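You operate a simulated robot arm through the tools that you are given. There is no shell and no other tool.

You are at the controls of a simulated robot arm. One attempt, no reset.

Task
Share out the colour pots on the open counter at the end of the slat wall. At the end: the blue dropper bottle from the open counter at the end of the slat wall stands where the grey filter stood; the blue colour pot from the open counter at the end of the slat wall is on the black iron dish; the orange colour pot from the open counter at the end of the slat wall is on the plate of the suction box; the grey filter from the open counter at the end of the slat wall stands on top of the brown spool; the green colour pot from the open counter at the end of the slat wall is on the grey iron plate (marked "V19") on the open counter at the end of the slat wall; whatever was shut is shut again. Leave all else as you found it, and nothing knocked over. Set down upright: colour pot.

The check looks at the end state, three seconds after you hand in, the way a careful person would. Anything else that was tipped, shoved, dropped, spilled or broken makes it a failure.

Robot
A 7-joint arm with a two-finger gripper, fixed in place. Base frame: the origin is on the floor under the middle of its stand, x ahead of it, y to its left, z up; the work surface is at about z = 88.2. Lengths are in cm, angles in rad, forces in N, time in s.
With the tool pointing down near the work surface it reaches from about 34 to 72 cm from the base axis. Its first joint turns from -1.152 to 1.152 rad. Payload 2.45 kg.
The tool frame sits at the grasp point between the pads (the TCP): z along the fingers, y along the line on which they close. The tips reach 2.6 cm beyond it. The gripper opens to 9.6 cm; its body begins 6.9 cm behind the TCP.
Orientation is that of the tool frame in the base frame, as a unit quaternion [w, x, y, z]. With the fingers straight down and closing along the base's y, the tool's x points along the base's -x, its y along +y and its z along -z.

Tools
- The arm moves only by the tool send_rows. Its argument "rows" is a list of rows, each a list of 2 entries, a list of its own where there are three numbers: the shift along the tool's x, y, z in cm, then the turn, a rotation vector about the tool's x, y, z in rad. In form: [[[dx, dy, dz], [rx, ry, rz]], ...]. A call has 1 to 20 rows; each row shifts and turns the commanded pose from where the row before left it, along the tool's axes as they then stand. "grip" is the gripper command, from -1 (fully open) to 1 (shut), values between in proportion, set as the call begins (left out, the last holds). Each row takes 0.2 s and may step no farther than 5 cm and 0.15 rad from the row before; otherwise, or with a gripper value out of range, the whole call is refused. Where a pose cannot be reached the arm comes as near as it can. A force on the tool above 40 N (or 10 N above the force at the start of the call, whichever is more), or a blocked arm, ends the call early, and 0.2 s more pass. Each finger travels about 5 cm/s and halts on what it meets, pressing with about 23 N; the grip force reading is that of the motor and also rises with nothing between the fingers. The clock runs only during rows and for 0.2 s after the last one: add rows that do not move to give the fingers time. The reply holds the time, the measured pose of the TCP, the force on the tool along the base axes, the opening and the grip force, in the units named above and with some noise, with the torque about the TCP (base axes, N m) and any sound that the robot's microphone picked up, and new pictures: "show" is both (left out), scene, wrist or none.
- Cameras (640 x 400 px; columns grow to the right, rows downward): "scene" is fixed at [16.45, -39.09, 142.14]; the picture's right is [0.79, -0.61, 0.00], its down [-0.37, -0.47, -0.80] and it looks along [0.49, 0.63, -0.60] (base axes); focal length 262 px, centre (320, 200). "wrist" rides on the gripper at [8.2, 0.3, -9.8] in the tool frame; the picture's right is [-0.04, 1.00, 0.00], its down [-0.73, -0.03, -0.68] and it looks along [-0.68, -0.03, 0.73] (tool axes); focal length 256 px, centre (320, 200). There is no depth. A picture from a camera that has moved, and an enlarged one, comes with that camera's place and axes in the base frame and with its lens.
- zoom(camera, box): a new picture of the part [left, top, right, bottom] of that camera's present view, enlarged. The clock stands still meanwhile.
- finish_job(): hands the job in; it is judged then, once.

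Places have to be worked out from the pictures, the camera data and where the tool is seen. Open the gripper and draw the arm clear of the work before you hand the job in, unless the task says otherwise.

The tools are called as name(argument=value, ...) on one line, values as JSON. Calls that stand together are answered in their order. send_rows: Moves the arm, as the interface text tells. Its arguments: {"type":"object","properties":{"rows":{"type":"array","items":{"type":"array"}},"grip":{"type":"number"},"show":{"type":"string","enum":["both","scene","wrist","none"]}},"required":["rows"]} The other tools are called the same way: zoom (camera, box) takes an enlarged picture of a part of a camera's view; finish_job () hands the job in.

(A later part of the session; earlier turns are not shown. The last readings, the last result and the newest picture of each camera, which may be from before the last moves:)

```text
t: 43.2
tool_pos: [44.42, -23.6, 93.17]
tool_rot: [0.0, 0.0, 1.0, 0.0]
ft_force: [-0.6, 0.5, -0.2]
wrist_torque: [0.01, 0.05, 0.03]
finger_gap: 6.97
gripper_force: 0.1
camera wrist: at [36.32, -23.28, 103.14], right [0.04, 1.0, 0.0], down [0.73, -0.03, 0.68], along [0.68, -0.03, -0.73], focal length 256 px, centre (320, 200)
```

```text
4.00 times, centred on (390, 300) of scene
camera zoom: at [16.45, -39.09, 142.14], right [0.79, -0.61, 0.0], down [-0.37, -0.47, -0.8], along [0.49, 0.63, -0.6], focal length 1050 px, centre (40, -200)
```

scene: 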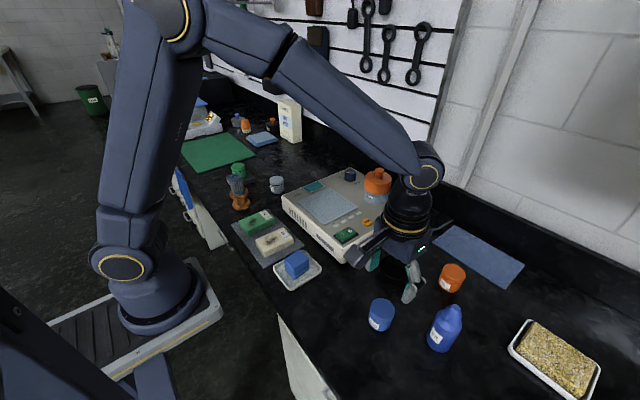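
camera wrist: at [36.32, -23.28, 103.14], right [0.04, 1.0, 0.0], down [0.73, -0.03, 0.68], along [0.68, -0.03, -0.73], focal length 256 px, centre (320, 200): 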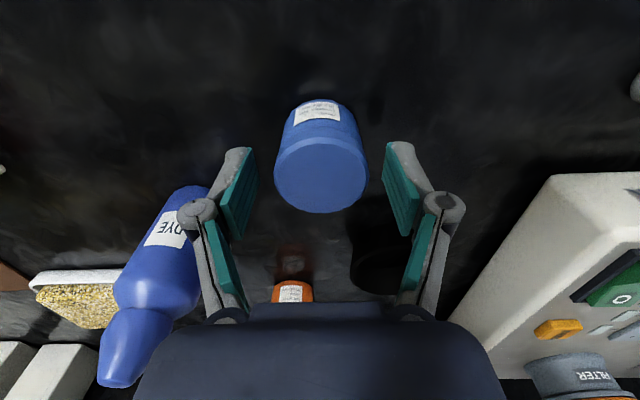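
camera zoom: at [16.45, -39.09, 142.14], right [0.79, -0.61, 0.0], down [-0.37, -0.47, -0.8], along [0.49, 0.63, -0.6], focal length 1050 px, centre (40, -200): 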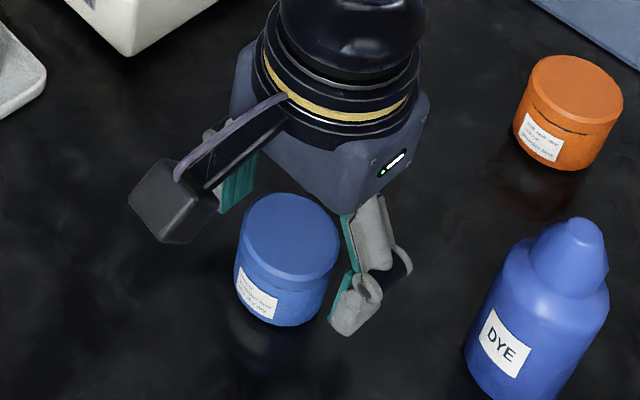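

Centred in y, with x off by about 0.2. I'll shift back 0.2, close, then lift 1.5 cm slowly to check hold.

send_rows(rows=[[[0.2, 0, 0], [0, 0, 0]], [[0, 0, 0], [0, 0, 0]]], show="none")

send_rows(rows=[[[0, 0, 0], [0, 0, 0]], [[0, 0, 0], [0, 0, 0]], [[0, 0, 0], [0, 0, 0]], [[0, 0, 0], [0, 0, 0]], [[0, 0, 0], [0, 0, 0]]], grip=1, show="wrist")

send_rows(rows=[[[0, 0, -0.4], [0, 0, 0]], [[0, 0, -0.5], [0, 0, 0]], [[0, 0, -0.6], [0, 0, 0]], [[0, 0, 0], [0, 0, 0]]], show="wrist")

zoom(camera="scene", box=[340, 250, 440, 350])

```text
t: 43.8
tool_pos: [44.3, -23.48, 93.35]
tool_rot: [0.0, 0.0, 1.0, 0.001]
ft_force: [-0.7, 0.3, 0.3]
wrist_torque: [-0.02, 0.02, -0.06]
finger_gap: 7.0
gripper_force: 0.2
```

```text
t: 45.0
tool_pos: [44.29, -23.49, 93.41]
tool_rot: [0.001, -0.001, 1.0, 0.0]
ft_force: [0.0, 0.8, 3.3]
wrist_torque: [0.08, 0.07, -0.01]
finger_gap: 4.8
gripper_force: 23.0
camera wrist: at [36.07, -23.25, 103.22], right [0.04, 1.0, 0.0], down [0.73, -0.03, 0.68], along [0.68, -0.03, -0.73], focal length 256 px, centre (320, 200)
```

wrist: 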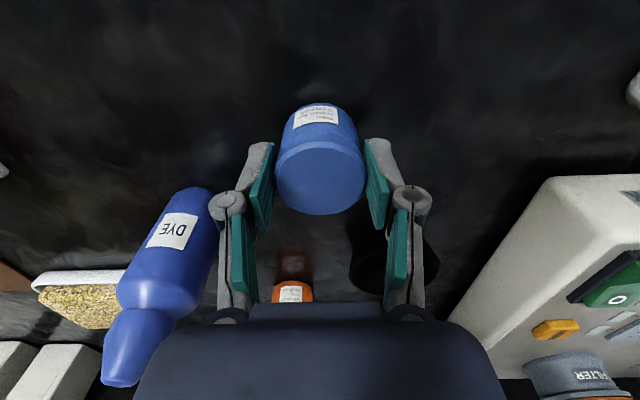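

```text
t: 46.0
tool_pos: [44.28, -23.49, 94.79]
tool_rot: [-0.001, 0.0, 1.0, 0.0]
ft_force: [-0.7, 1.0, -1.0]
wrist_torque: [0.01, -0.01, -0.01]
finger_gap: 4.78
gripper_force: 23.2
camera wrist: at [36.06, -23.22, 104.74], right [0.04, 1.0, 0.0], down [0.73, -0.03, 0.68], along [0.68, -0.03, -0.73], focal length 256 px, centre (320, 200)
```

wrist: 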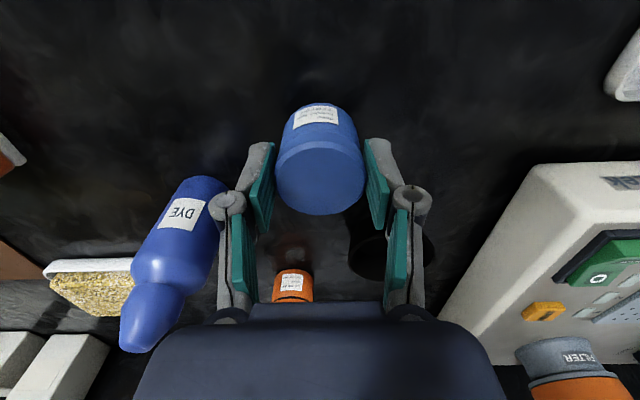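

```text
4.00 times, centred on (390, 300) of scene
camera zoom: at [16.45, -39.09, 142.14], right [0.79, -0.61, 0.0], down [-0.37, -0.47, -0.8], along [0.49, 0.63, -0.6], focal length 1050 px, centre (40, -200)
```

zoom: 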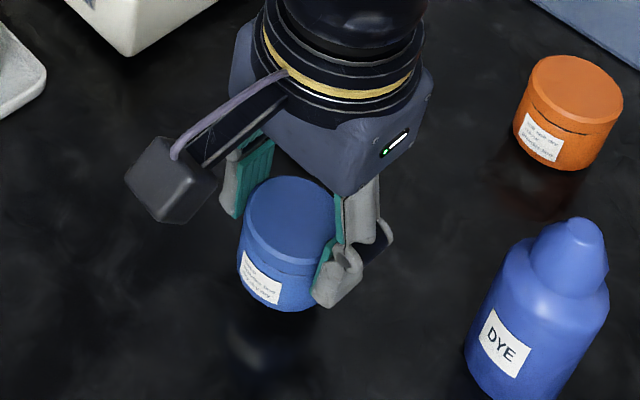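

Held firmly. I'll lift and move over the dish at about (56.4,-17.7).

send_rows(rows=[[[0, 0, -2.5], [0, 0, 0]], [[0, 0, -3.5], [0, 0, 0]], [[0, 0, -2.5], [0, 0, 0]], [[-4.05, 1.95, 0], [0, 0, 0]], [[-4.05, 1.95, 0], [0, 0, 0]], [[-4.05, 1.95, 0], [0, 0, 0]], [[0, 0, 0], [0, 0, 0]]], show="both")

zoom(camera="wrist", box=[240, 20, 400, 180])

zoom(camera="scene", box=[350, 210, 450, 300])

```text
t: 47.6
tool_pos: [56.31, -17.57, 103.31]
tool_rot: [0.0, 0.0, 1.0, -0.001]
ft_force: [-0.2, 0.3, -0.6]
wrist_torque: [0.03, 0.01, -0.03]
finger_gap: 4.79
gripper_force: 22.5
camera wrist: at [48.18, -17.24, 113.15], right [0.04, 1.0, 0.0], down [0.73, -0.03, 0.68], along [0.68, -0.03, -0.73], focal length 256 px, centre (320, 200)
```

scene: 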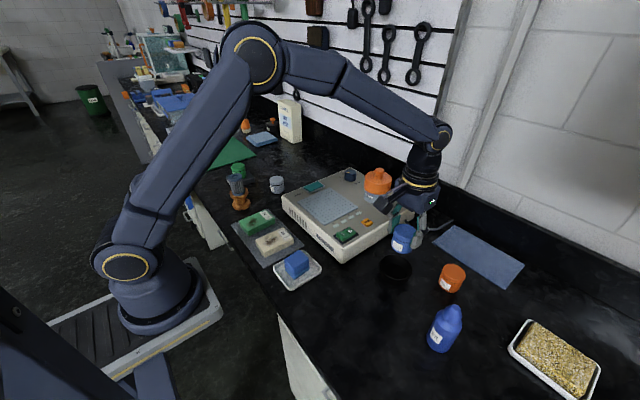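
wrist: 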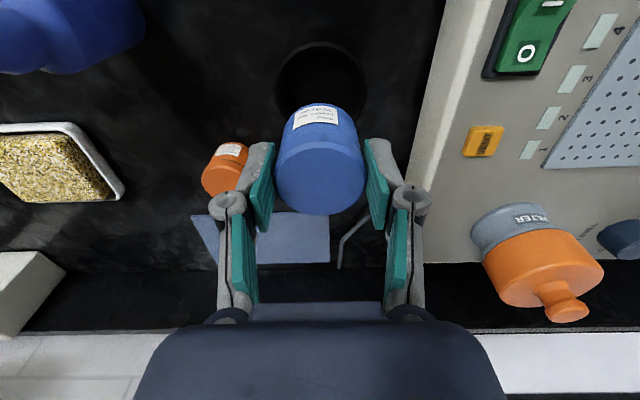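

```text
2.50 times, centred on (320, 100) of wrist
camera zoom: at [48.18, -17.24, 113.15], right [0.04, 1.0, 0.0], down [0.73, -0.03, 0.68], along [0.68, -0.03, -0.73], focal length 640 px, centre (320, 450)
```

zoom: 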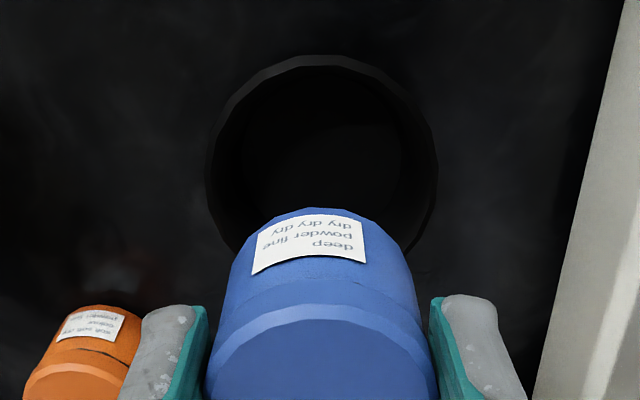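

```text
4.44 times, centred on (400, 255) of scene
camera zoom: at [16.45, -39.09, 142.14], right [0.79, -0.61, 0.0], down [-0.37, -0.47, -0.8], along [0.49, 0.63, -0.6], focal length 1167 px, centre (-36, -44)
```

zoom: 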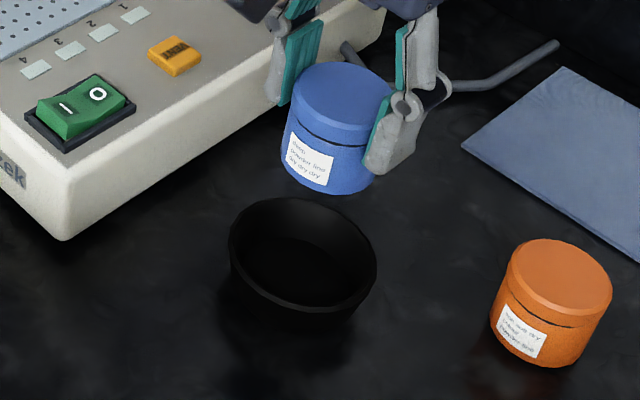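

Wrist puts the dish centre at (55.85,-17.55), the scene at about (56.1,-18.0). I'll shift to about (56.0,-17.7) and lower until the pot bottom is about 2 cm above the rim, then check alignment.

send_rows(rows=[[[0.3, -0.13, 1.0], [0, 0, 0]], [[0, 0, 2.2], [0, 0, 0]], [[0, 0, 2.2], [0, 0, 0]], [[0, 0, 0], [0, 0, 0]]], show="wrist")

zoom(camera="wrist", box=[240, 50, 400, 210])

zoom(camera="scene", box=[360, 220, 430, 290])

```text
t: 48.6
tool_pos: [56.1, -17.95, 97.63]
tool_rot: [0.0, 0.0, 1.0, 0.0]
ft_force: [-0.1, -0.1, -1.3]
wrist_torque: [0.0, 0.03, 0.02]
finger_gap: 4.79
gripper_force: 22.8
camera wrist: at [47.94, -17.55, 107.57], right [0.04, 1.0, 0.0], down [0.73, -0.03, 0.68], along [0.68, -0.03, -0.73], focal length 256 px, centre (320, 200)
```

wrist: 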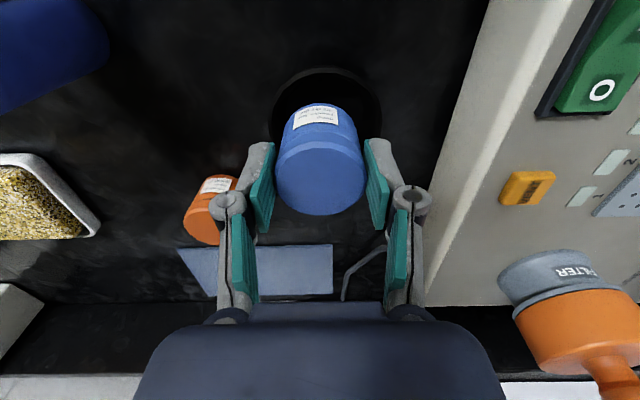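

```text
2.50 times, centred on (320, 130) of wrist
camera zoom: at [47.94, -17.55, 107.57], right [0.04, 1.0, 0.0], down [0.73, -0.03, 0.68], along [0.68, -0.03, -0.73], focal length 640 px, centre (320, 375)
```

zoom: 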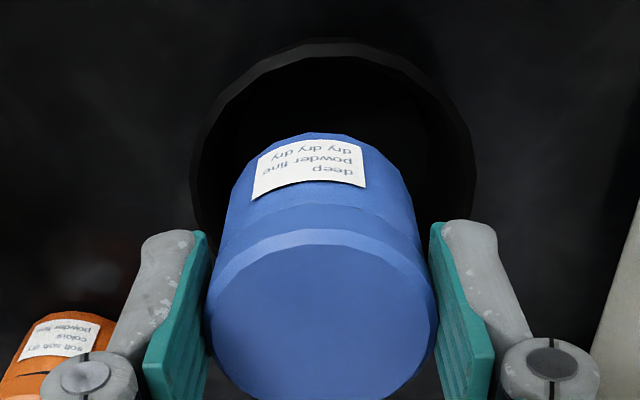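

```text
5.71 times, centred on (395, 255) of scene
camera zoom: at [16.45, -39.09, 142.14], right [0.79, -0.61, 0.0], down [-0.37, -0.47, -0.8], along [0.49, 0.63, -0.6], focal length 1500 px, centre (-109, -114)
```

zoom: 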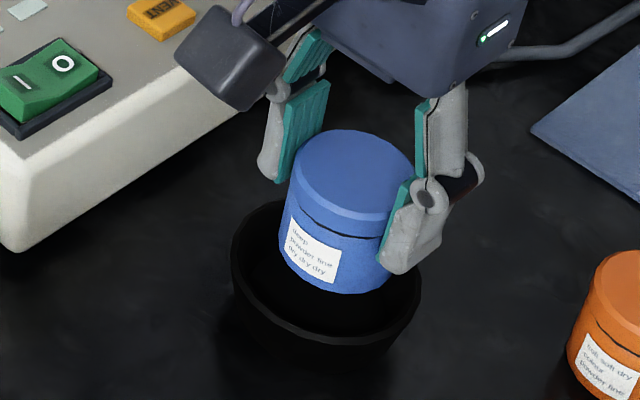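

Both cameras agree that the dish centre is about (-0.15,+0.25) from the pot. I'll correct that and lower into the dish to about 1 cm above the floor.

send_rows(rows=[[[0.15, 0.25, 0], [0, 0, 0]], [[0, 0, 1.3], [0, 0, 0]], [[0, 0, 1.2], [0, 0, 0]], [[0, 0, 0], [0, 0, 0]]], show="wrist")

zoom(camera="wrist", box=[240, 50, 400, 210])

zoom(camera="scene", box=[360, 220, 430, 290])

```text
t: 49.6
tool_pos: [56.04, -17.56, 95.41]
tool_rot: [0.0, -0.001, 1.0, 0.0]
ft_force: [-0.1, 0.7, -1.2]
wrist_torque: [0.0, -0.02, -0.03]
finger_gap: 4.81
gripper_force: 23.1
camera wrist: at [47.87, -17.31, 105.27], right [0.04, 1.0, 0.0], down [0.73, -0.03, 0.68], along [0.68, -0.03, -0.73], focal length 256 px, centre (320, 200)
```

wrist: 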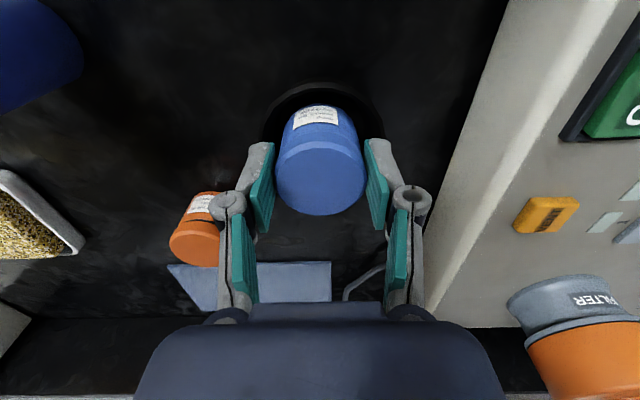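

```text
2.50 times, centred on (320, 130) of wrist
camera zoom: at [47.87, -17.31, 105.27], right [0.04, 1.0, 0.0], down [0.73, -0.03, 0.68], along [0.68, -0.03, -0.73], focal length 640 px, centre (320, 375)
```

zoom: 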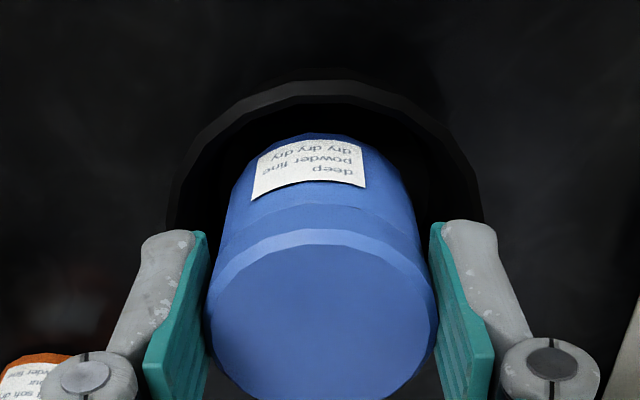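

```text
5.71 times, centred on (395, 255) of scene
camera zoom: at [16.45, -39.09, 142.14], right [0.79, -0.61, 0.0], down [-0.37, -0.47, -0.8], along [0.49, 0.63, -0.6], focal length 1500 px, centre (-109, -114)
```

zoom: 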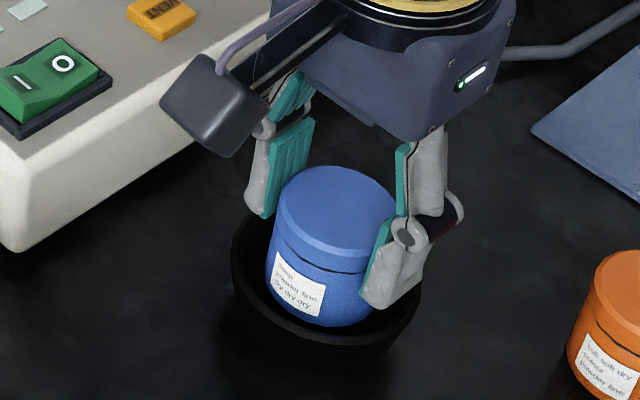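

Nearly centred. I'll make a small correction of (-0.15,+0.08) and lower 0.8, then feel for the floor in 0.2 cm steps.

send_rows(rows=[[[0.15, 0.08, 0.4], [0, 0, 0]], [[0, 0, 0.4], [0, 0, 0]], [[0, 0, 0], [0, 0, 0]]], show="none")

send_rows(rows=[[[0, 0, 0.2], [0, 0, 0]], [[0, 0, 0], [0, 0, 0]]], show="none")

send_rows(rows=[[[0, 0, 0.2], [0, 0, 0]], [[0, 0, 0], [0, 0, 0]]], show="none")

```text
t: 50.4
tool_pos: [55.87, -17.62, 94.48]
tool_rot: [0.0, 0.001, 1.0, -0.001]
ft_force: [-0.1, 0.2, -1.5]
wrist_torque: [-0.04, 0.02, -0.01]
finger_gap: 4.79
gripper_force: 23.1
```

```text
t: 51.0
tool_pos: [55.86, -17.51, 94.32]
tool_rot: [0.001, 0.0, 1.0, 0.0]
ft_force: [0.1, -0.2, -0.8]
wrist_torque: [-0.02, 0.01, -0.02]
finger_gap: 4.77
gripper_force: 23.1
```

```text
t: 51.6
tool_pos: [55.82, -17.56, 94.16]
tool_rot: [0.0, -0.001, 1.0, 0.0]
ft_force: [1.1, -0.1, -0.5]
wrist_torque: [-0.01, -0.03, 0.01]
finger_gap: 4.8
gripper_force: 22.9
```

No contact yet at TCP 94.16, with the pot bottom at about 89.0. I'll continue.

send_rows(rows=[[[0, 0, 0.15], [0, 0, 0]], [[0, 0, 0], [0, 0, 0]]], show="none")

send_rows(rows=[[[0, 0, 0.15], [0, 0, 0]], [[0, 0, 0], [0, 0, 0]]], show="wrist")

zoom(camera="scene", box=[360, 220, 430, 290])

```text
t: 52.2
tool_pos: [55.9, -17.49, 93.99]
tool_rot: [0.0, -0.001, 1.0, 0.0]
ft_force: [0.3, 1.0, 2.2]
wrist_torque: [0.04, -0.03, -0.01]
finger_gap: 4.76
gripper_force: 22.8
```

```text
t: 52.8
tool_pos: [55.94, -17.53, 93.95]
tool_rot: [0.001, 0.0, 1.0, 0.0]
ft_force: [-4.7, 2.9, 18.2]
wrist_torque: [0.09, 0.12, -0.03]
finger_gap: 4.79
gripper_force: 23.6
camera wrist: at [47.71, -17.2, 103.84], right [0.04, 1.0, 0.0], down [0.73, -0.03, 0.68], along [0.68, -0.03, -0.73], focal length 256 px, centre (320, 200)
```

wrist: 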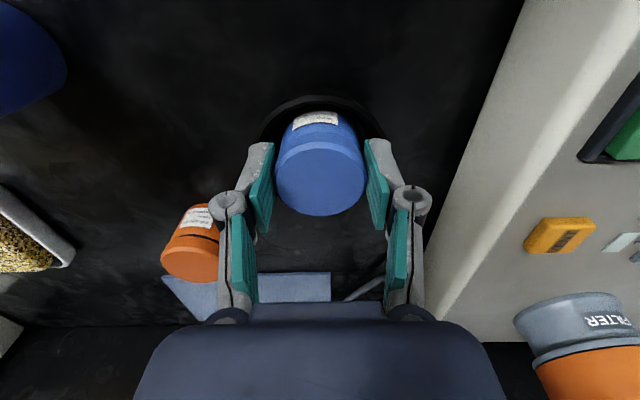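

```text
5.71 times, centred on (395, 255) of scene
camera zoom: at [16.4, -39.07, 142.15], right [0.79, -0.61, 0.0], down [-0.36, -0.47, -0.8], along [0.49, 0.63, -0.6], focal length 1500 px, centre (-109, -114)
```

zoom: 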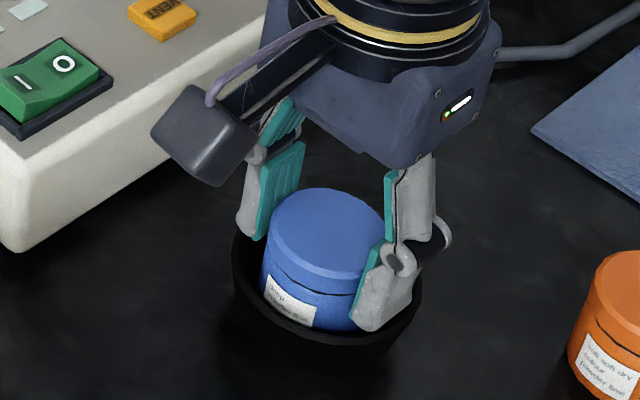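

The pot has reached the dish floor at 18 N with its bottom at about 88.8. I'll ease off 0.22 cm and open modestly to 6.2.

send_rows(rows=[[[0, 0, -0.22], [0, 0, 0]], [[0, 0, 0], [0, 0, 0]]], show="none")

send_rows(rows=[[[0, 0, 0], [0, 0, 0]], [[0, 0, 0], [0, 0, 0]], [[0, 0, 0], [0, 0, 0]], [[0, 0, 0], [0, 0, 0]]], grip=-0.3, show="wrist")

zoom(camera="scene", box=[360, 220, 430, 290])

```text
t: 53.4
tool_pos: [55.83, -17.61, 94.12]
tool_rot: [-0.001, 0.002, 1.0, -0.001]
ft_force: [1.1, 0.1, -1.6]
wrist_torque: [-0.04, -0.06, -0.01]
finger_gap: 4.78
gripper_force: 22.6
```

```text
t: 54.4
tool_pos: [55.98, -17.46, 94.27]
tool_rot: [0.0, 0.0, 1.0, -0.001]
ft_force: [0.0, -0.6, 0.1]
wrist_torque: [0.02, 0.01, 0.01]
finger_gap: 6.23
gripper_force: 0.1
camera wrist: at [47.73, -17.17, 104.0], right [0.04, 1.0, 0.0], down [0.73, -0.03, 0.68], along [0.68, -0.03, -0.73], focal length 256 px, centre (320, 200)
```

wrist: 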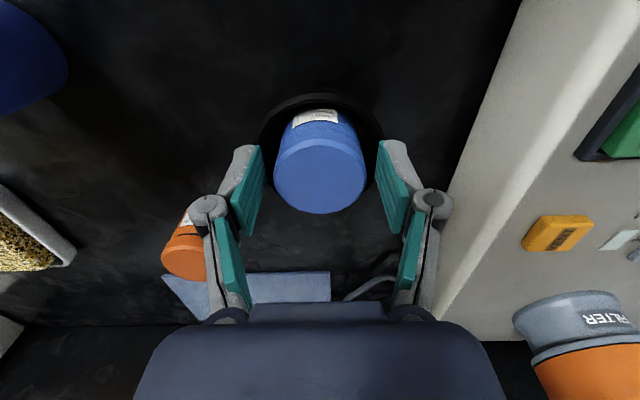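

```text
5.71 times, centred on (395, 255) of scene
camera zoom: at [16.45, -39.09, 142.14], right [0.79, -0.61, 0.0], down [-0.37, -0.47, -0.8], along [0.49, 0.63, -0.6], focal length 1500 px, centre (-109, -114)
```

zoom: 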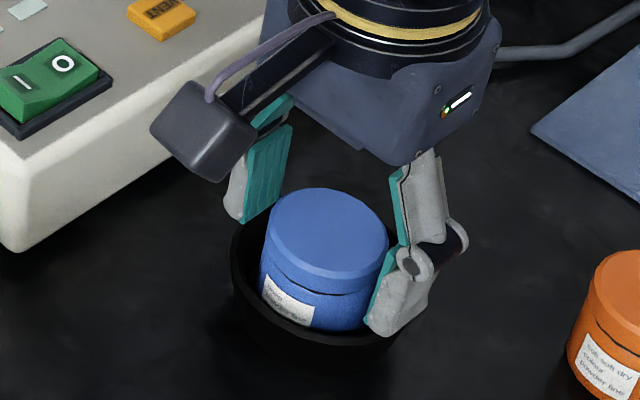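

The blue pot stands in the dish. I'll lift clear and go to hover above the dropper bottle at about (50.5,-34.5).

send_rows(rows=[[[0, 0, -0.8], [0, 0, 0]], [[0, 0, -2.5], [0, 0, 0]], [[0, 0, -4.5], [0, 0, 0]], [[0, 0, -4.5], [0, 0, 0]], [[0, 0, -2.0], [0, 0, 0]], [[1.4, -4.25, 0], [0, 0, 0]], [[1.4, -4.25, 0], [0, 0, 0]], [[1.4, -4.25, 0], [0, 0, 0]], [[1.4, -4.25, 0], [0, 0, 0]], [[0, 0, 0], [0, 0, 0]]], grip=-0.9, show="both")

zoom(camera="wrist", box=[220, 40, 420, 240])

zoom(camera="scene", box=[350, 220, 480, 360])

```text
t: 56.6
tool_pos: [50.26, -34.43, 108.67]
tool_rot: [0.0, 0.001, 1.0, 0.0]
ft_force: [0.5, 0.3, -0.3]
wrist_torque: [-0.01, -0.02, 0.0]
finger_gap: 9.11
gripper_force: 0.0
camera wrist: at [41.97, -34.13, 118.51], right [0.04, 1.0, 0.0], down [0.73, -0.03, 0.68], along [0.68, -0.03, -0.73], focal length 256 px, centre (320, 200)
```

scene: 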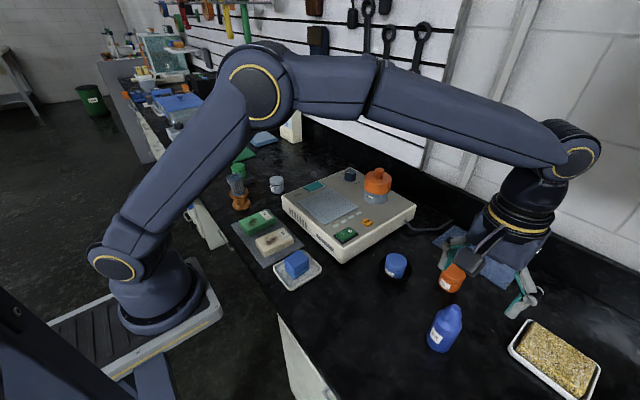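
wrist: 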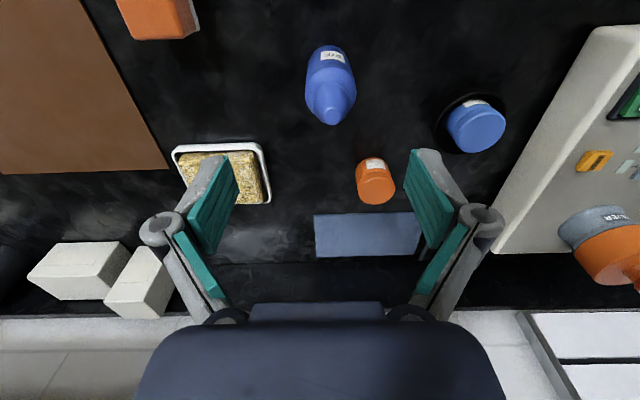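

```text
2.00 times, centred on (320, 140) of wrist
camera zoom: at [41.97, -34.13, 118.51], right [0.04, 1.0, 0.0], down [0.73, -0.03, 0.68], along [0.68, -0.03, -0.73], focal length 512 px, centre (320, 320)
```

zoom: 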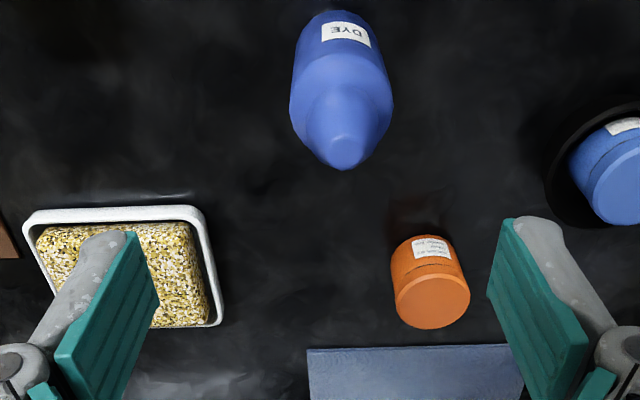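

```text
2.86 times, centred on (415, 290) of scene
camera zoom: at [16.44, -39.09, 142.14], right [0.79, -0.61, 0.0], down [-0.37, -0.47, -0.8], along [0.49, 0.63, -0.6], focal length 750 px, centre (49, -57)
```

zoom: 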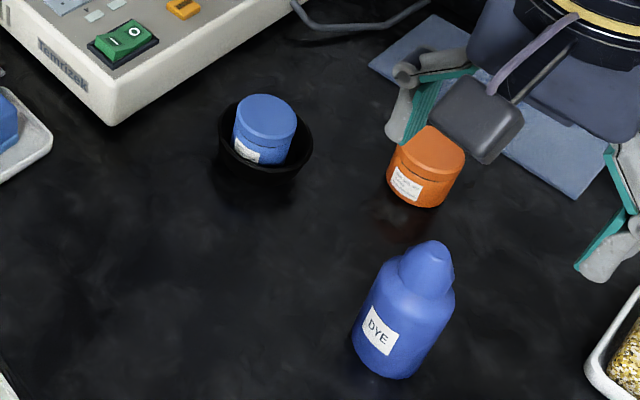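

Bottle axis is at about (50.45,-33.6), body about 5.2 wide up to z 95, tip at about z 100. I'll grip at TCP 94 so the palm clears the tip. I'm centring and descending partway.

send_rows(rows=[[[-0.15, 0.85, 0], [0, 0, 0]], [[0, 0, 2.0], [0, 0, 0]], [[0, 0, 2.0], [0, 0, 0]], [[0, 0, 2.0], [0, 0, 0]], [[0, 0, 0], [0, 0, 0]]], grip=-0.75, show="wrist")

zoom(camera="wrist", box=[220, 40, 420, 240])

zoom(camera="scene", box=[400, 260, 500, 360])

```text
t: 57.8
tool_pos: [50.53, -33.6, 102.49]
tool_rot: [0.0, 0.001, 1.0, 0.001]
ft_force: [-0.1, -0.5, 0.1]
wrist_torque: [0.01, -0.01, 0.01]
finger_gap: 8.39
gripper_force: 0.2
camera wrist: at [42.24, -33.25, 112.35], right [0.04, 1.0, 0.0], down [0.73, -0.03, 0.68], along [0.68, -0.03, -0.73], focal length 256 px, centre (320, 200)
```

wrist: 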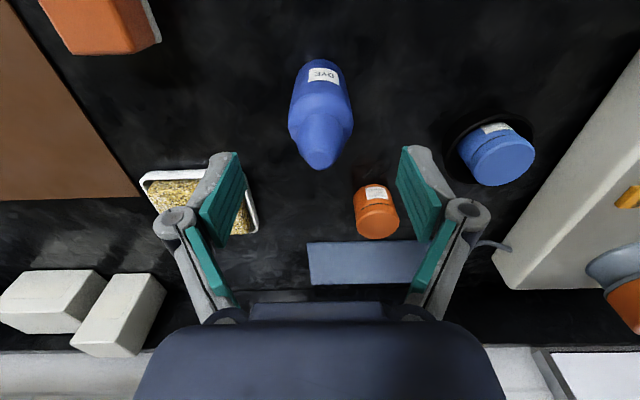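

```text
2.00 times, centred on (320, 140) of wrist
camera zoom: at [42.24, -33.25, 112.35], right [0.04, 1.0, 0.0], down [0.73, -0.03, 0.68], along [0.68, -0.03, -0.73], focal length 512 px, centre (320, 320)
```

zoom: 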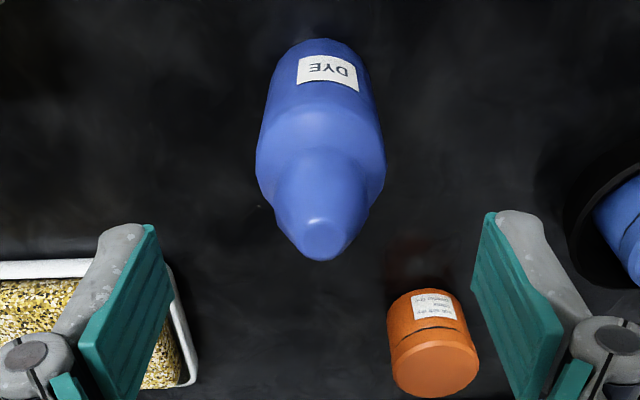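

```text
4.00 times, centred on (450, 310) of scene
camera zoom: at [16.45, -39.09, 142.14], right [0.79, -0.61, 0.0], down [-0.37, -0.47, -0.8], along [0.49, 0.63, -0.6], focal length 1050 px, centre (-200, -240)
```

zoom: 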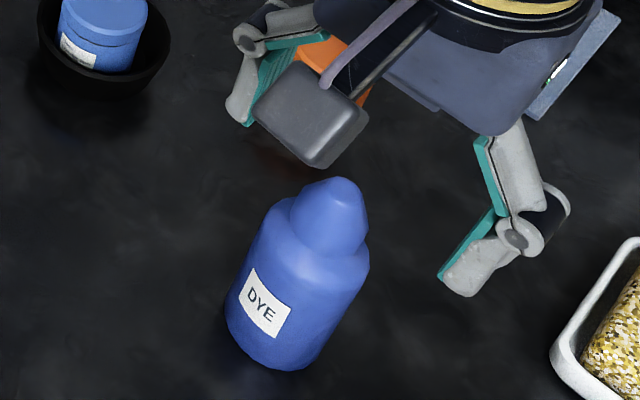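

Aligned: the bottle is at (50.6,-33.57) against the TCP at (50.53,-33.6). I'll descend to TCP 94.2.

send_rows(rows=[[[0, 0, 2.2], [0, 0, 0]], [[0, 0, 2.2], [0, 0, 0]], [[0, 0, 2.0], [0, 0, 0]], [[0, 0, 1.2], [0, 0, 0]], [[0, 0, 0.6], [0, 0, 0]], [[0, 0, 0], [0, 0, 0]]], show="wrist")

zoom(camera="scene", box=[400, 240, 500, 360])

```text
t: 59.2
tool_pos: [50.43, -33.56, 94.02]
tool_rot: [0.001, 0.0, 1.0, 0.0]
ft_force: [-0.1, 0.3, 0.0]
wrist_torque: [-0.07, -0.02, -0.03]
finger_gap: 8.39
gripper_force: 0.1
camera wrist: at [42.26, -33.29, 104.01], right [0.04, 1.0, 0.0], down [0.73, -0.03, 0.68], along [0.68, -0.03, -0.73], focal length 256 px, centre (320, 200)
```

wrist: 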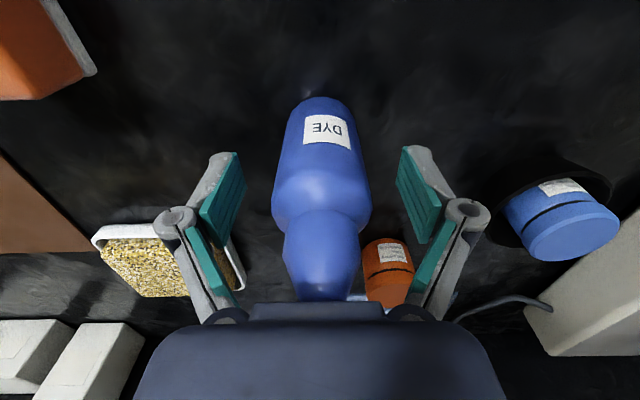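

```text
3.33 times, centred on (450, 300) of scene
camera zoom: at [16.45, -39.09, 142.14], right [0.79, -0.61, 0.0], down [-0.37, -0.47, -0.8], along [0.49, 0.63, -0.6], focal length 875 px, centre (-113, -133)
```

zoom: 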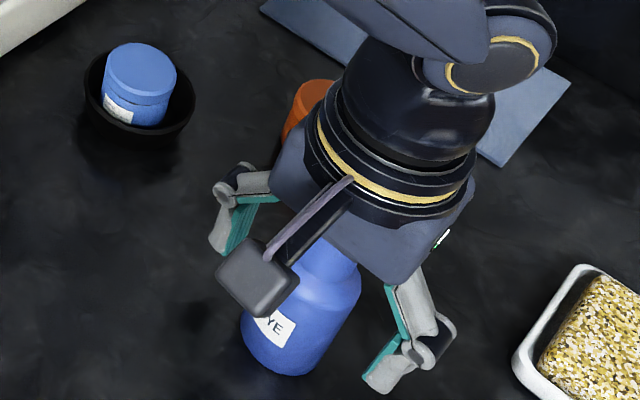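

The bottle is between the pads with no contact force. I'll close and do a small slow lift to check the hold.

send_rows(rows=[[[0, 0, 0], [0, 0, 0]], [[0, 0, 0], [0, 0, 0]], [[0, 0, 0], [0, 0, 0]], [[0, 0, 0], [0, 0, 0]], [[0, 0, 0], [0, 0, 0]], [[0, 0, 0], [0, 0, 0]]], grip=1, show="wrist")

send_rows(rows=[[[0, 0, -0.3], [0, 0, 0]], [[0, 0, -0.4], [0, 0, 0]], [[0, 0, -0.5], [0, 0, 0]], [[0, 0, -0.5], [0, 0, 0]], [[0, 0, 0], [0, 0, 0]]], show="wrist")

zoom(camera="scene", box=[400, 240, 500, 360])

```text
t: 60.6
tool_pos: [50.45, -33.67, 94.2]
tool_rot: [-0.001, 0.0, 1.0, 0.0]
ft_force: [-0.6, 0.2, 1.4]
wrist_torque: [-0.01, 0.02, -0.03]
finger_gap: 4.43
gripper_force: 22.9
camera wrist: at [42.27, -33.29, 104.04], right [0.04, 1.0, 0.0], down [0.73, -0.03, 0.68], along [0.68, -0.03, -0.73], focal length 256 px, centre (320, 200)
```

wrist: 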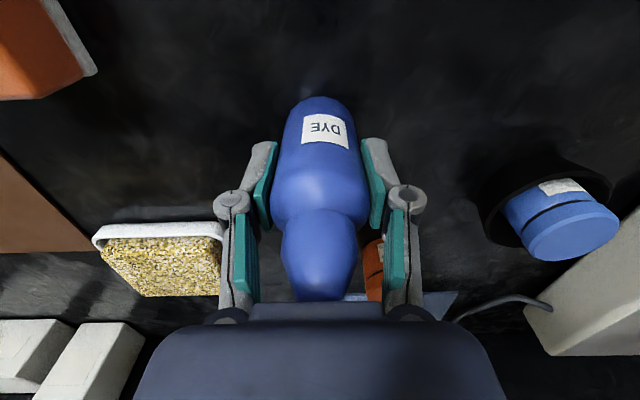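

```text
t: 61.8
tool_pos: [50.45, -33.81, 96.08]
tool_rot: [0.0, 0.001, 1.0, -0.001]
ft_force: [0.0, -0.1, -1.2]
wrist_torque: [0.0, 0.03, -0.02]
finger_gap: 4.45
gripper_force: 23.0
camera wrist: at [42.28, -33.4, 105.86], right [0.04, 1.0, 0.0], down [0.73, -0.03, 0.68], along [0.68, -0.03, -0.73], focal length 256 px, centre (320, 200)
```

wrist: 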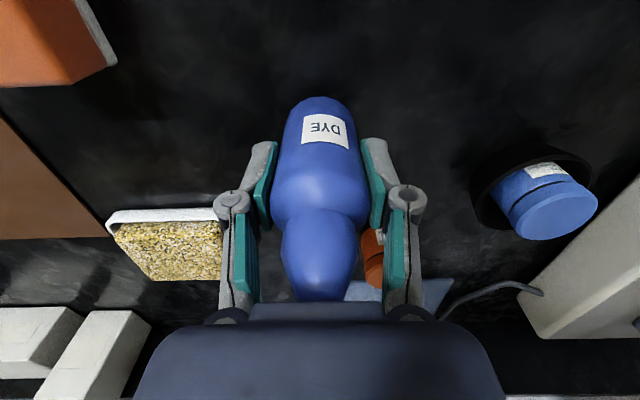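

```text
3.33 times, centred on (450, 300) of scene
camera zoom: at [16.45, -39.09, 142.14], right [0.79, -0.61, 0.0], down [-0.37, -0.47, -0.8], along [0.49, 0.63, -0.6], focal length 875 px, centre (-113, -133)
```

zoom: 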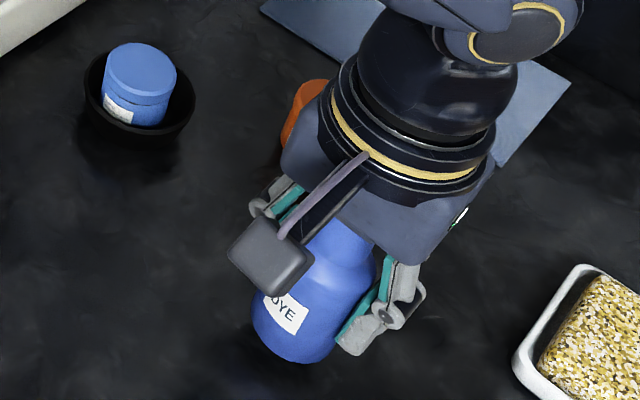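

Held with no slip. The bottle bottom is about 5.95 below the TCP. I'll lift and carry it to above the filter's old spot at (66.1,-13.5).

send_rows(rows=[[[0, 0, -2], [0, 0, 0]], [[0, 0, -3], [0, 0, 0]], [[0, 0, -3.2], [0, 0, 0]], [[-2.61, 3.37, 0], [0, 0, 0]], [[-2.61, 3.37, 0], [0, 0, 0]], [[-2.61, 3.37, 0], [0, 0, 0]], [[-2.61, 3.37, 0], [0, 0, 0]], [[-2.61, 3.37, 0], [0, 0, 0]], [[-2.55, 3.33, 0], [0, 0, 0]], [[0, 0, 0], [0, 0, 0]]], show="both")

zoom(camera="scene", box=[360, 180, 460, 280])

```text
t: 64.0
tool_pos: [65.89, -13.67, 104.15]
tool_rot: [0.001, 0.001, 1.0, 0.0]
ft_force: [-0.2, 0.2, -0.6]
wrist_torque: [-0.02, 0.0, 0.0]
finger_gap: 4.42
gripper_force: 22.7
camera wrist: at [57.72, -13.25, 113.87], right [0.04, 1.0, 0.0], down [0.73, -0.03, 0.68], along [0.68, -0.03, -0.73], focal length 256 px, centre (320, 200)
```

scene: 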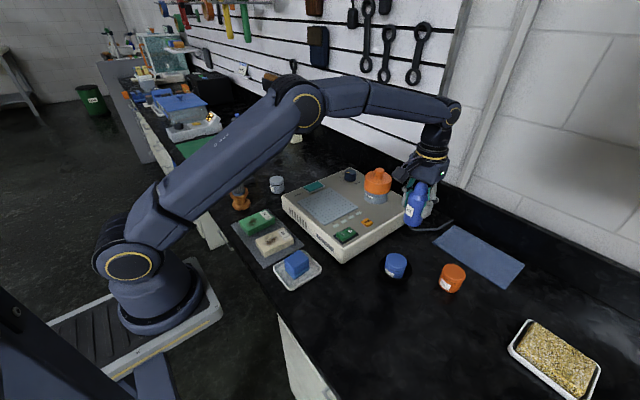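
wrist: 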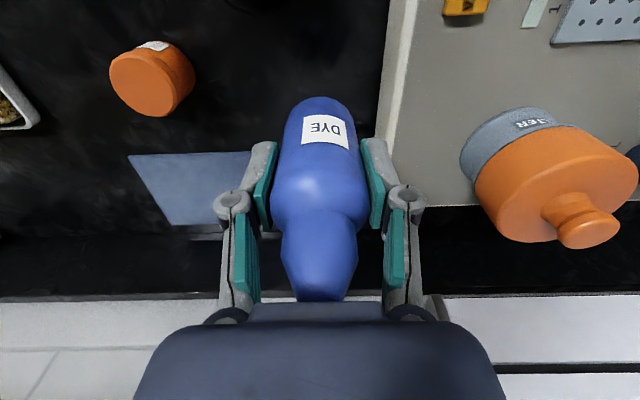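

```text
4.00 times, centred on (410, 230) of scene
camera zoom: at [16.45, -39.09, 142.14], right [0.79, -0.61, 0.0], down [-0.37, -0.47, -0.8], along [0.49, 0.63, -0.6], focal length 1050 px, centre (-40, 80)
```

zoom: 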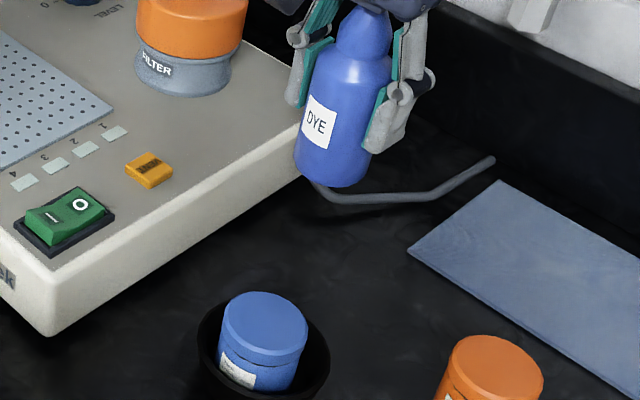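

Over the spot now. I'll adjust (+0.15,+0.1) and descend to about 1.2 cm above contact.

send_rows(rows=[[[-0.15, 0.1, 0], [0, 0, 0]], [[0, 0, 2.4], [0, 0, 0]], [[0, 0, 2.4], [0, 0, 0]], [[0, 0, 2.2], [0, 0, 0]], [[0, 0, 1.2], [0, 0, 0]], [[0, 0, 0.5], [0, 0, 0]], [[0, 0, 0], [0, 0, 0]]], show="both")

zoom(camera="scene", box=[370, 180, 450, 260])

```text
t: 65.6
tool_pos: [66.26, -13.34, 95.56]
tool_rot: [0.0, 0.0, 1.0, 0.0]
ft_force: [-0.3, 0.1, -1.0]
wrist_torque: [-0.02, -0.01, -0.02]
finger_gap: 4.42
gripper_force: 23.2
camera wrist: at [58.05, -13.03, 105.35], right [0.04, 1.0, 0.0], down [0.73, -0.03, 0.68], along [0.68, -0.03, -0.73], focal length 256 px, centre (320, 200)
```

scene: 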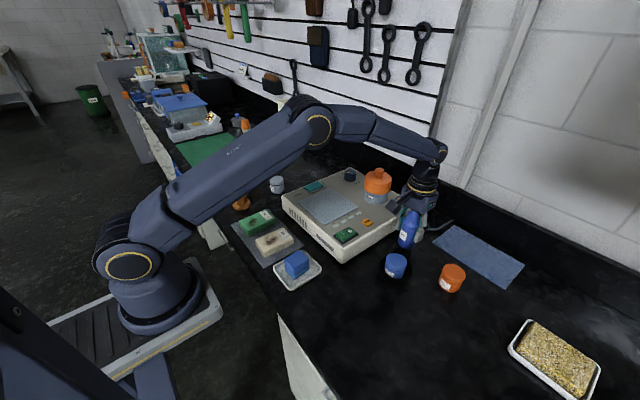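
wrist: 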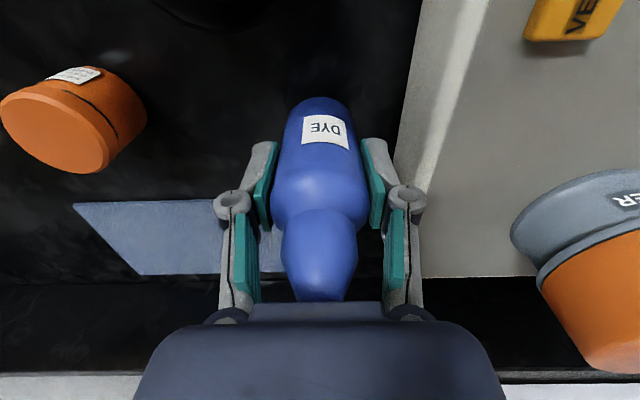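

```text
5.00 times, centred on (410, 220) of scene
camera zoom: at [16.45, -39.09, 142.14], right [0.79, -0.61, 0.0], down [-0.37, -0.47, -0.8], along [0.49, 0.63, -0.6], focal length 1313 px, centre (-130, 100)
```

zoom: 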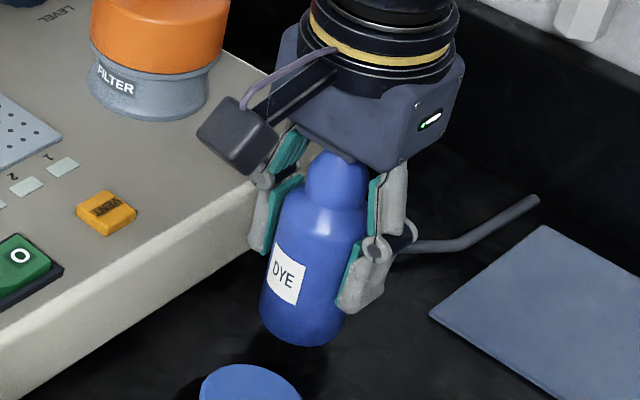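

The bottle's base lines up with the filter's old footprint to within about 0.2 cm. I'll nudge y by -0.13 and lower in small steps to contact.

send_rows(rows=[[[0, -0.13, 0.5], [0, 0, 0]], [[0, 0, 0.5], [0, 0, 0]], [[0, 0, 0], [0, 0, 0]]], show="none")

send_rows(rows=[[[0, 0, 0.2], [0, 0, 0]], [[0, 0, 0], [0, 0, 0]]], show="none")

send_rows(rows=[[[0, 0, 0.15], [0, 0, 0]], [[0, 0, 0], [0, 0, 0]]], show="none")

```text
t: 66.4
tool_pos: [66.2, -13.47, 94.39]
tool_rot: [0.0, 0.001, 1.0, -0.001]
ft_force: [0.2, 0.6, -1.1]
wrist_torque: [0.02, 0.0, 0.01]
finger_gap: 4.41
gripper_force: 23.1
```

```text
t: 67.0
tool_pos: [66.16, -13.5, 94.16]
tool_rot: [0.0, 0.0, 1.0, 0.0]
ft_force: [0.3, 0.6, -1.4]
wrist_torque: [0.0, -0.01, -0.04]
finger_gap: 4.4
gripper_force: 23.6
```

```text
t: 67.6
tool_pos: [66.2, -13.37, 94.11]
tool_rot: [0.001, 0.001, 1.0, 0.001]
ft_force: [-1.4, 1.1, 7.9]
wrist_torque: [0.04, 0.2, 0.0]
finger_gap: 4.43
gripper_force: 23.3
```

Contact at 8 N: the bottle is on the counter. I'll ease 0.08 and open to about 5.9, which keeps the knuckle off the box side.

send_rows(rows=[[[0, 0, -0.08], [0, 0, 0]], [[0, 0, 0], [0, 0, 0]]], show="none")

send_rows(rows=[[[0, 0, 0], [0, 0, 0]], [[0, 0, 0], [0, 0, 0]], [[0, 0, 0], [0, 0, 0]], [[0, 0, 0], [0, 0, 0]]], grip=-0.23, show="wrist")

zoom(camera="scene", box=[370, 180, 450, 260])

```text
t: 68.2
tool_pos: [66.23, -13.4, 94.16]
tool_rot: [0.0, -0.001, 1.0, 0.0]
ft_force: [0.0, 1.4, 4.9]
wrist_torque: [0.05, -0.04, -0.03]
finger_gap: 4.46
gripper_force: 23.5
```

```text
t: 69.2
tool_pos: [66.17, -13.47, 94.16]
tool_rot: [0.0, 0.0, 1.0, -0.001]
ft_force: [0.3, 0.4, 0.9]
wrist_torque: [0.01, -0.02, -0.01]
finger_gap: 5.91
gripper_force: 0.1
camera wrist: at [57.98, -13.2, 104.02], right [0.04, 1.0, 0.0], down [0.73, -0.03, 0.68], along [0.68, -0.03, -0.73], focal length 256 px, centre (320, 200)
```

wrist: 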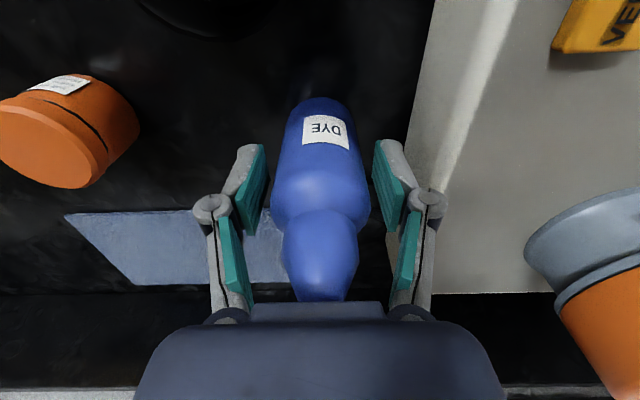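

```text
5.00 times, centred on (410, 220) of scene
camera zoom: at [16.45, -39.09, 142.14], right [0.79, -0.61, 0.0], down [-0.37, -0.47, -0.8], along [0.49, 0.63, -0.6], focal length 1313 px, centre (-130, 100)
```

zoom: 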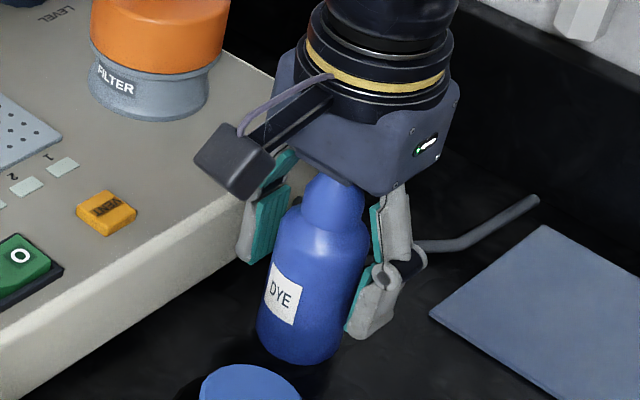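

The bottle stands free on the filter's spot. I'll lift straight up past its tip, then move across to the orange pot at about (64.1,-27.6).

send_rows(rows=[[[0, 0, -0.8], [0, 0, 0]], [[0, 0, -2.2], [0, 0, 0]], [[0, 0, -3.5], [0, 0, 0]], [[0, 0, -3.5], [0, 0, 0]], [[0, 0, -1.5], [0, 0, 0]], [[0, 0, 0], [0, 0, 0]]], show="none")

send_rows(rows=[[[0.9, -4.7, 0], [0, 0, 0]], [[0.8, -4.7, 0], [0, 0, 0]], [[0.7, -4.6, 0.8], [0, 0, 0]], [[0, 0, 1.4], [0, 0, 0]], [[0, 0, 0], [0, 0, 0]]], grip=-0.5, show="both")

zoom(camera="wrist", box=[220, 40, 420, 240])

zoom(camera="scene", box=[360, 180, 480, 300])

```text
t: 70.6
tool_pos: [66.19, -13.56, 105.63]
tool_rot: [-0.001, 0.001, 1.0, 0.0]
ft_force: [-0.1, -0.4, 0.9]
wrist_torque: [-0.01, 0.0, -0.02]
finger_gap: 5.92
gripper_force: 0.1
```

```text
t: 71.8
tool_pos: [63.85, -27.54, 103.39]
tool_rot: [0.0, 0.0, 1.0, 0.0]
ft_force: [-0.1, -0.5, 0.1]
wrist_torque: [-0.02, -0.01, 0.02]
finger_gap: 7.2
gripper_force: 0.1
camera wrist: at [55.56, -27.21, 113.24], right [0.04, 1.0, 0.0], down [0.73, -0.03, 0.68], along [0.68, -0.03, -0.73], focal length 256 px, centre (320, 200)
```

scene: 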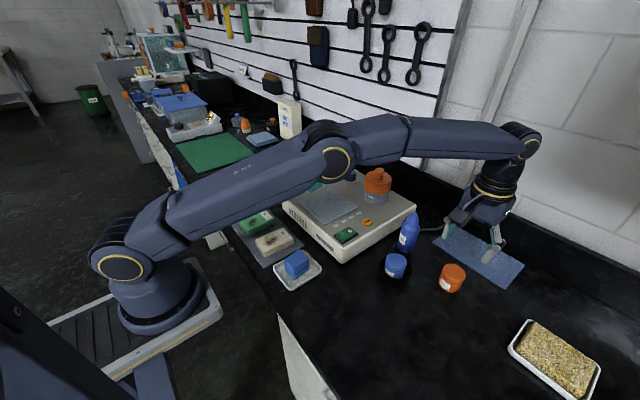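
wrist: 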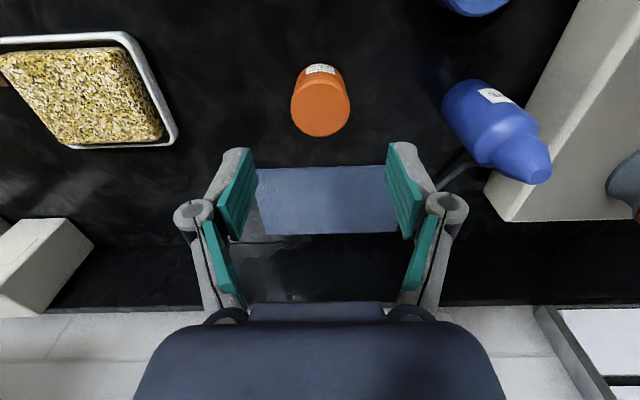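

```text
2.00 times, centred on (320, 140) of wrist
camera zoom: at [55.56, -27.21, 113.24], right [0.04, 1.0, 0.0], down [0.73, -0.03, 0.68], along [0.68, -0.03, -0.73], focal length 512 px, centre (320, 320)
```

zoom: 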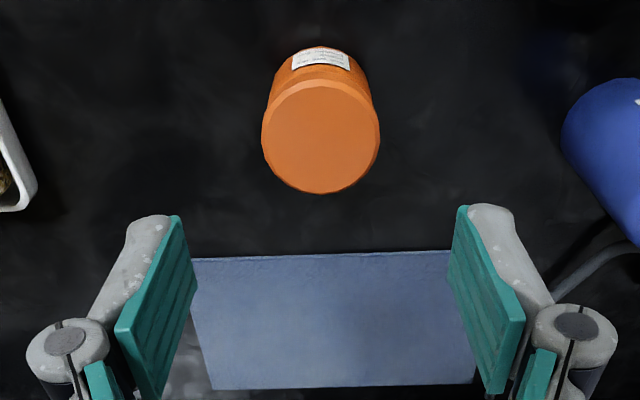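

```text
3.33 times, centred on (420, 240) of scene
camera zoom: at [16.45, -39.09, 142.14], right [0.79, -0.61, 0.0], down [-0.37, -0.47, -0.8], along [0.49, 0.63, -0.6], focal length 875 px, centre (-13, 67)
```

zoom: 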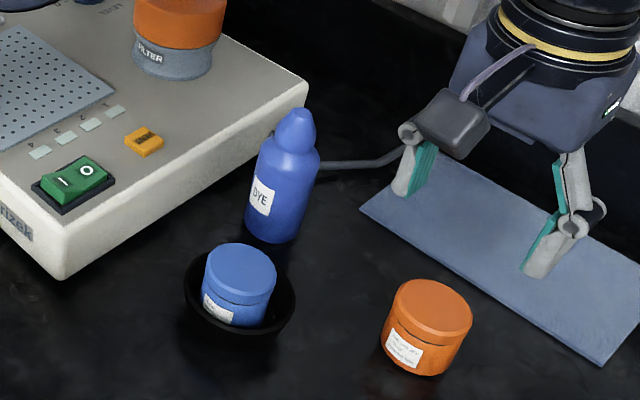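

Bottle and blue pot look good. The orange pot is at (64.3,-27.57). I'll descend to z 97 with an x correction and re-check.

send_rows(rows=[[[0, 0, 2.2], [0, 0, 0]], [[-0.25, 0, 2.2], [0, 0, 0]], [[-0.25, -0.03, 1.9], [0, 0, 0]], [[0, 0, 0], [0, 0, 0]]], grip=-0.46, show="wrist")

zoom(camera="wrist", box=[220, 60, 420, 260])

```text
t: 72.8
tool_pos: [64.31, -27.45, 97.08]
tool_rot: [-0.001, -0.001, 1.0, -0.001]
ft_force: [0.4, -0.7, 0.0]
wrist_torque: [0.0, 0.03, -0.01]
finger_gap: 6.99
gripper_force: 0.0
camera wrist: at [56.08, -27.16, 106.99], right [0.04, 1.0, 0.0], down [0.73, -0.03, 0.68], along [0.68, -0.03, -0.73], focal length 256 px, centre (320, 200)
```

wrist: 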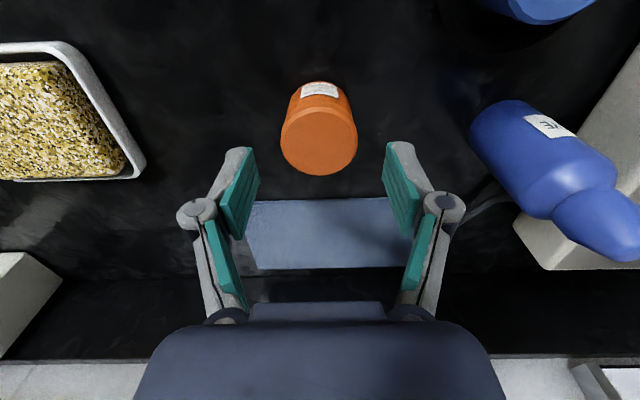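

```text
2.00 times, centred on (320, 160) of wrist
camera zoom: at [56.08, -27.16, 106.99], right [0.04, 1.0, 0.0], down [0.73, -0.03, 0.68], along [0.68, -0.03, -0.73], focal length 512 px, centre (320, 280)
```

zoom: 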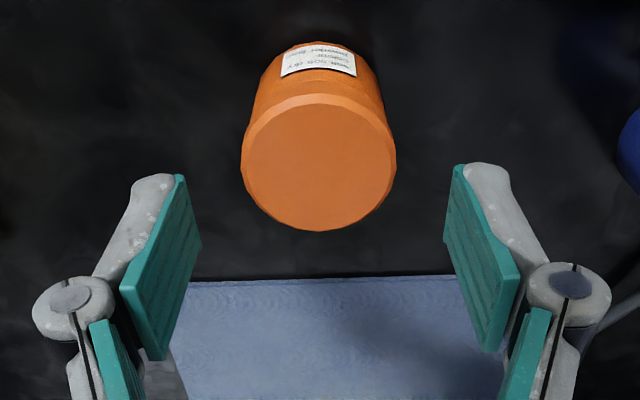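

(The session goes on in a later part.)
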